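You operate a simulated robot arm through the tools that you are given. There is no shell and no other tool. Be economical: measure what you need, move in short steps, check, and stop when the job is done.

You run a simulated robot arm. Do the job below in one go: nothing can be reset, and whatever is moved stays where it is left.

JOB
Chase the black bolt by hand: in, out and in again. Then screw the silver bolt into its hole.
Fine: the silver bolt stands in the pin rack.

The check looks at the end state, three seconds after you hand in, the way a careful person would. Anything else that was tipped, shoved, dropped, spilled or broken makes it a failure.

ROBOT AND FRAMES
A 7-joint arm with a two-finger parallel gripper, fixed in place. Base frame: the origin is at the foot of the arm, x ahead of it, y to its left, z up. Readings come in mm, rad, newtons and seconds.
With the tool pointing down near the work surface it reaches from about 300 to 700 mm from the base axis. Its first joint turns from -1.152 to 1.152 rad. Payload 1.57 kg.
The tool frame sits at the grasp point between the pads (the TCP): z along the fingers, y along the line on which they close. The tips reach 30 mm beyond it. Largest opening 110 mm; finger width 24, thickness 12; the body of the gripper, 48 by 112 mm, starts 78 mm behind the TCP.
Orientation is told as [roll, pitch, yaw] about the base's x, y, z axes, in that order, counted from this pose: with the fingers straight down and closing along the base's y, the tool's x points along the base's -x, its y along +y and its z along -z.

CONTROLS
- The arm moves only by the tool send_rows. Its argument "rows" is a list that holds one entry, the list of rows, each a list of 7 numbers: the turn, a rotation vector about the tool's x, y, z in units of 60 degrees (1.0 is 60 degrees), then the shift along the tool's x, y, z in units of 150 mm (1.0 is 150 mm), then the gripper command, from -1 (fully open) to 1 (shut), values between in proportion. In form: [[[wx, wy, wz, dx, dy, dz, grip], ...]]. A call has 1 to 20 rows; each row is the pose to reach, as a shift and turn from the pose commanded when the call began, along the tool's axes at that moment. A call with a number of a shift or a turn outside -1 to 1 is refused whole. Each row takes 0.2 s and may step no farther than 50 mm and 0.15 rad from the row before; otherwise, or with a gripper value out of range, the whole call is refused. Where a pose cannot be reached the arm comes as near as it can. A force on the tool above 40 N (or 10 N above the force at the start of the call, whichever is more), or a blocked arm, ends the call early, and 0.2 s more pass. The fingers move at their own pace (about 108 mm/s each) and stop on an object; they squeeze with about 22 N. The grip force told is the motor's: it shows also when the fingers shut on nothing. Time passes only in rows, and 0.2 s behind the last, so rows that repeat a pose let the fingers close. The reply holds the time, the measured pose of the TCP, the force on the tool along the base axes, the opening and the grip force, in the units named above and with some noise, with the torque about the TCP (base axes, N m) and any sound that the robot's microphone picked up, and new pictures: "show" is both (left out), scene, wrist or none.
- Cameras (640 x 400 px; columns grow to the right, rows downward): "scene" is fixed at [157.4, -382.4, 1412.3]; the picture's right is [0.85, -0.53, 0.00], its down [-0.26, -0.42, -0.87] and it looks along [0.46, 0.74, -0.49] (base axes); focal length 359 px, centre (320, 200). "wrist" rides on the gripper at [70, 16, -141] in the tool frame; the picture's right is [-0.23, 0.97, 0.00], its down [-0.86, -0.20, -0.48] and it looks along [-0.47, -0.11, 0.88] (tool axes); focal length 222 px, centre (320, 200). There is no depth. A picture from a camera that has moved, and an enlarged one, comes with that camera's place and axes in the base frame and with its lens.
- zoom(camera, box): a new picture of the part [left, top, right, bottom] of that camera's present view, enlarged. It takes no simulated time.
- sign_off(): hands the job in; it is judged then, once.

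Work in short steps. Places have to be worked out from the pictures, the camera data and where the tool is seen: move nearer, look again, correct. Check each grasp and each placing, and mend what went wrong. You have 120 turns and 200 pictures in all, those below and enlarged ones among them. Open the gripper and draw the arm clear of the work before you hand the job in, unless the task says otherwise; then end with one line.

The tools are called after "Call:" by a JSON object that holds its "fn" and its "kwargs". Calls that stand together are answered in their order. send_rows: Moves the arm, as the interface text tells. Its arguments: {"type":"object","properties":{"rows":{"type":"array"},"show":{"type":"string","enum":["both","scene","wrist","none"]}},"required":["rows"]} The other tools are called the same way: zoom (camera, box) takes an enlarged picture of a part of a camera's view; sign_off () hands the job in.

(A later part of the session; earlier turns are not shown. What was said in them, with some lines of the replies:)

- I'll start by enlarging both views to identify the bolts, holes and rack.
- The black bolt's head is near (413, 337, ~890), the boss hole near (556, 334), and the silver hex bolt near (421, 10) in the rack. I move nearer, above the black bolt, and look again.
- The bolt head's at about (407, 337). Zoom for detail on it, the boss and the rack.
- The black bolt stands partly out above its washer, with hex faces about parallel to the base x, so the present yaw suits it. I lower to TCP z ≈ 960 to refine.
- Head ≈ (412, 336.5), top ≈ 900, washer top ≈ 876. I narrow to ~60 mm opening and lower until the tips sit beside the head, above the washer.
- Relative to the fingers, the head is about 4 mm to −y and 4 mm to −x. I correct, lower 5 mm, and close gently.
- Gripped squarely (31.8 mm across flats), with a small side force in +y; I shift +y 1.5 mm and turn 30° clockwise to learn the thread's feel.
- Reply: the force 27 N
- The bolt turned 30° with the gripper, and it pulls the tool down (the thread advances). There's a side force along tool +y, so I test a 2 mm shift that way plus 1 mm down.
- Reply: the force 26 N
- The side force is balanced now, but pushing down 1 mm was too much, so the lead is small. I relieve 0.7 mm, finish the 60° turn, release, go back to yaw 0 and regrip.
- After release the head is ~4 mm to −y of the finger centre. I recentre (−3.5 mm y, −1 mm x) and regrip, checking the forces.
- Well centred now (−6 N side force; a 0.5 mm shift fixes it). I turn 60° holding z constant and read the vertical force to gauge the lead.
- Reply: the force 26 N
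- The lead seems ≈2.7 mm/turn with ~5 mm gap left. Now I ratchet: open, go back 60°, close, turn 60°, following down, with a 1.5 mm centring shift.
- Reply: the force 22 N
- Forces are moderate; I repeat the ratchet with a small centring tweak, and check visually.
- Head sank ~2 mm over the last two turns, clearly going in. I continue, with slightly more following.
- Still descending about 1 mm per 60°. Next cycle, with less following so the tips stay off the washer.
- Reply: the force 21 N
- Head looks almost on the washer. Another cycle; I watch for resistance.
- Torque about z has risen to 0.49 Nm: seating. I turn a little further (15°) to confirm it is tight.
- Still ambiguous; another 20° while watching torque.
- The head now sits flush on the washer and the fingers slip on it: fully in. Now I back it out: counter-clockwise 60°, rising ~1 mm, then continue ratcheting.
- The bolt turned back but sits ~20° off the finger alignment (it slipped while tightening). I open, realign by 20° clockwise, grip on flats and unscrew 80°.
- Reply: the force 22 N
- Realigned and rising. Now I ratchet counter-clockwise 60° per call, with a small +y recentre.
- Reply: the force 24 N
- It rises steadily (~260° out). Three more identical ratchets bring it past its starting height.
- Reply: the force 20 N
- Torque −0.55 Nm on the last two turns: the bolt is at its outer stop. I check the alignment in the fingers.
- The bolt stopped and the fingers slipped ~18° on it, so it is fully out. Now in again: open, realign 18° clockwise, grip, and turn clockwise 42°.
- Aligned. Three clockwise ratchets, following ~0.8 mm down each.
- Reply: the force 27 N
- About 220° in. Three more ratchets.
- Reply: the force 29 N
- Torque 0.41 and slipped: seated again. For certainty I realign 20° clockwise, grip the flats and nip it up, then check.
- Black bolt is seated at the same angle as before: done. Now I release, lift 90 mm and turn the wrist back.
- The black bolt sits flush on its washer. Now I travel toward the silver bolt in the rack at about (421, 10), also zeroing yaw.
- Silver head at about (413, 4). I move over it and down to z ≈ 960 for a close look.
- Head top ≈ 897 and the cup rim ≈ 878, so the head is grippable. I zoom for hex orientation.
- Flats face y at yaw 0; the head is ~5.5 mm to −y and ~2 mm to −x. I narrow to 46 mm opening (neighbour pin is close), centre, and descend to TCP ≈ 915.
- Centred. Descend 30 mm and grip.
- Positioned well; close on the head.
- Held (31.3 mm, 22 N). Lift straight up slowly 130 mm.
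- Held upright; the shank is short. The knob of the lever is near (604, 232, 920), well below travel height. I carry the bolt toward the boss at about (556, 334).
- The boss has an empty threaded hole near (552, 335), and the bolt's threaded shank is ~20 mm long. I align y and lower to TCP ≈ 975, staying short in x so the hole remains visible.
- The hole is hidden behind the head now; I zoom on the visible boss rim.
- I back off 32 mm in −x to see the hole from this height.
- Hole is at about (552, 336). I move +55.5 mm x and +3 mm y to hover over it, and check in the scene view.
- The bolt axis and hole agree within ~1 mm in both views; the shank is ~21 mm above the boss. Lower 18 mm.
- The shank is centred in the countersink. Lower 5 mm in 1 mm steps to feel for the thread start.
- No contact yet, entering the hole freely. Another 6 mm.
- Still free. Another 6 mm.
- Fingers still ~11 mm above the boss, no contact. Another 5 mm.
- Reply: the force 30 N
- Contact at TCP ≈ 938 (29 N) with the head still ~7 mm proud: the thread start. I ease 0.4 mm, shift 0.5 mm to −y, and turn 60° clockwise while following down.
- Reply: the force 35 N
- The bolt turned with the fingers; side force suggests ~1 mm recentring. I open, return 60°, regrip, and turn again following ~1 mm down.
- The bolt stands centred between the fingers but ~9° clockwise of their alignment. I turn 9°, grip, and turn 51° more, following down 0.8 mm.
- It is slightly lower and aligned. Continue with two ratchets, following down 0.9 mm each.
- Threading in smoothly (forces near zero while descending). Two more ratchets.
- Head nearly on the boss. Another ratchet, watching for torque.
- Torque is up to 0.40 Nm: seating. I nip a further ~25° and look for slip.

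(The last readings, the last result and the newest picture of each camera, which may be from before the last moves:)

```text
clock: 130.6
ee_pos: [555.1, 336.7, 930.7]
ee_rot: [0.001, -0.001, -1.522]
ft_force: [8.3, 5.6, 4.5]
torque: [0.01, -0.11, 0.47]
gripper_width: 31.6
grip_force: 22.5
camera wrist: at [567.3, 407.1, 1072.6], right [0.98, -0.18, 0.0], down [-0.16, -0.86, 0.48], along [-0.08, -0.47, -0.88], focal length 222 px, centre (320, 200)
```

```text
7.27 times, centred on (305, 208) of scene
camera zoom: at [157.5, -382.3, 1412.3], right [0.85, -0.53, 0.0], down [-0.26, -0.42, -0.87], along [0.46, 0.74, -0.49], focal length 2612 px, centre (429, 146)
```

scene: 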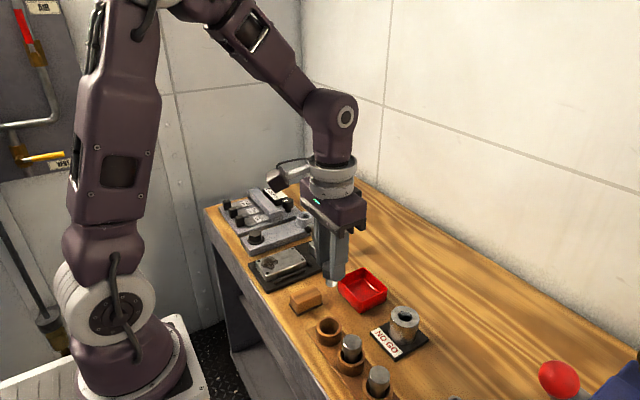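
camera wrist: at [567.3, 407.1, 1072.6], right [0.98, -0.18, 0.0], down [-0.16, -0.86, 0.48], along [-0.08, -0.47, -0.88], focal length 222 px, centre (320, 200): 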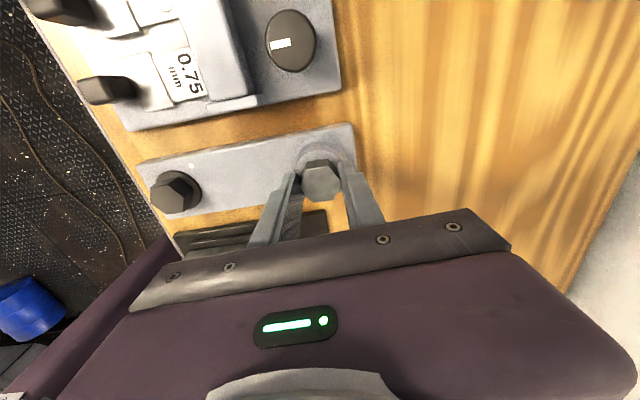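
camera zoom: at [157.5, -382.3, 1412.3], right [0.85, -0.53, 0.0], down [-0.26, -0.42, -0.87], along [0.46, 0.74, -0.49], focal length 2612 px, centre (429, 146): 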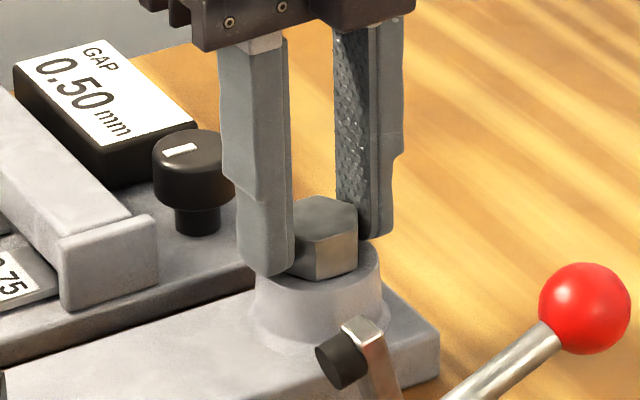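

The head sits on the boss and the fingers slip at 0.47 Nm: tight. Release and lift clear.

Call:
{"fn": "send_rows", "kwargs": {"rows": [[[0, 0, 0, 0, 0, 0, 0.1], [0, 0, 0, 0, 0, 0, 0.0], [0, 0, 0, 0, 0, -0.1, 0.0], [0, 0, 0, 0, 0, -0.3, 0.0], [0, 0, 0, 0, 0, -0.6, 0.0], [0, 0, -0.14, 0, 0, -0.9, 0.0], [0, 0, -0.28, 0, 0, -1, 0.0], [0, 0, -0.42, 0, 0, -1, 0.0], [0, 0, -0.56, 0, 0, -1, 0.0], [0, 0, -0.7, 0, 0, -1, 0.0], [0, 0, -0.84, 0, 0, -1, 0.0], [0, 0, -0.98, 0, 0, -1, 0.0]]]}}

Call:
{"fn": "zoom", "kwargs": {"camera": "scene", "box": [230, 190, 350, 260]}}

Call:
{"fn": "zoom", "kwargs": {"camera": "wrist", "box": [240, 90, 400, 240]}}

```text
clock: 133.2
ee_pos: [553.6, 336.2, 1082.0]
ee_rot: [0.001, 0.001, -0.493]
ft_force: [-0.4, 0.9, -0.1]
torque: [-0.02, 0.0, -0.01]
gripper_width: 55.0
grip_force: 0.0
camera wrist: at [499.0, 383.3, 1223.1], right [0.66, 0.75, 0.0], down [0.66, -0.58, 0.48], along [0.36, -0.32, -0.88], focal length 222 px, centre (320, 200)
```

scene: 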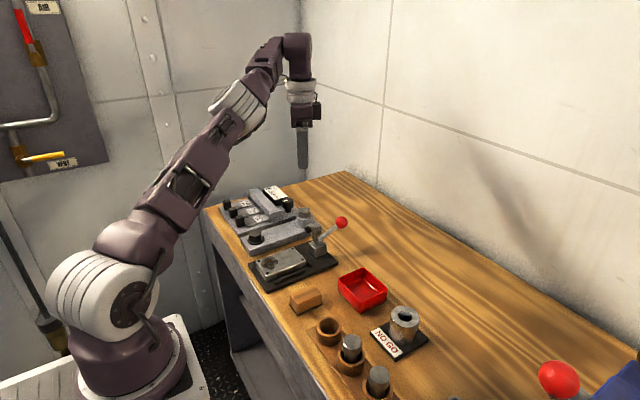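
wrist: 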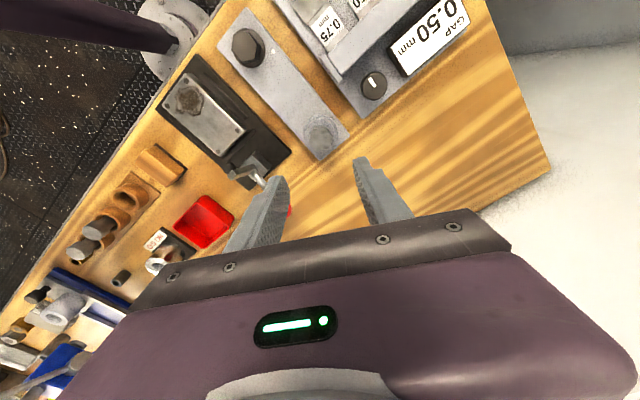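

```text
5.33 times, centred on (290, 225) of scene
camera zoom: at [157.4, -382.4, 1412.3], right [0.85, -0.53, 0.0], down [-0.26, -0.42, -0.87], along [0.46, 0.74, -0.49], focal length 1915 px, centre (480, 67)
```

zoom: 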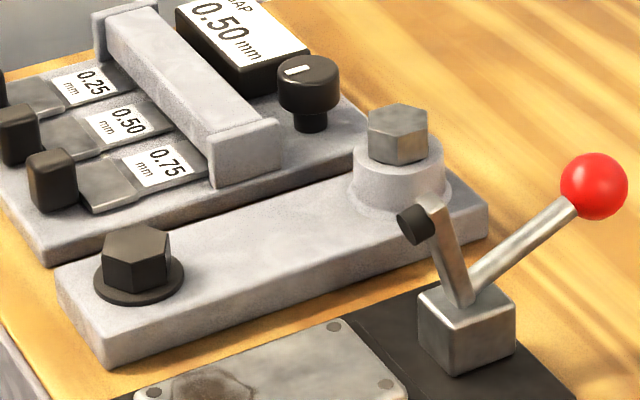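

```text
2.67 times, centred on (320, 165) of wrist
camera zoom: at [499.0, 383.3, 1223.1], right [0.66, 0.75, 0.0], down [0.66, -0.58, 0.48], along [0.36, -0.32, -0.88], focal length 592 px, centre (320, 293)
```

zoom: 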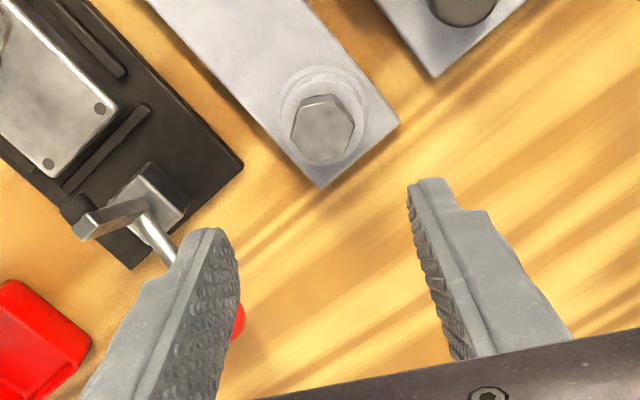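

Both bolts are seated and upright, and nothing else was disturbed. I open the gripper fully and rise a little more, then hand in.

Call:
{"fn": "send_rows", "kwargs": {"rows": [[[0, 0, 0, 0.1, 0, -0.2, -0.5], [0, 0, 0, 0.2, 0, -0.4, -1], [0, 0, 0, 0.2, 0, -0.4, -1]]], "show": "none"}}

Call:
{"fn": "sign_off", "kwargs": {}}

```text
clock: 134.0
ee_pos: [515.3, 343.8, 1140.4]
ee_rot: [-0.002, 0.0, -0.492]
ft_force: [-0.3, -0.1, 0.0]
torque: [0.03, -0.02, 0.01]
gripper_width: 109.9
grip_force: 0.1
out of reach, approached as far as the arm can: row 1, 2, 3
```

```text
The job is handed in.
```

I ran the black bolt in, out to its stop and in again until tight; the silver bolt is screwed tight into the boss hole, and the arm is clear with the gripper open.
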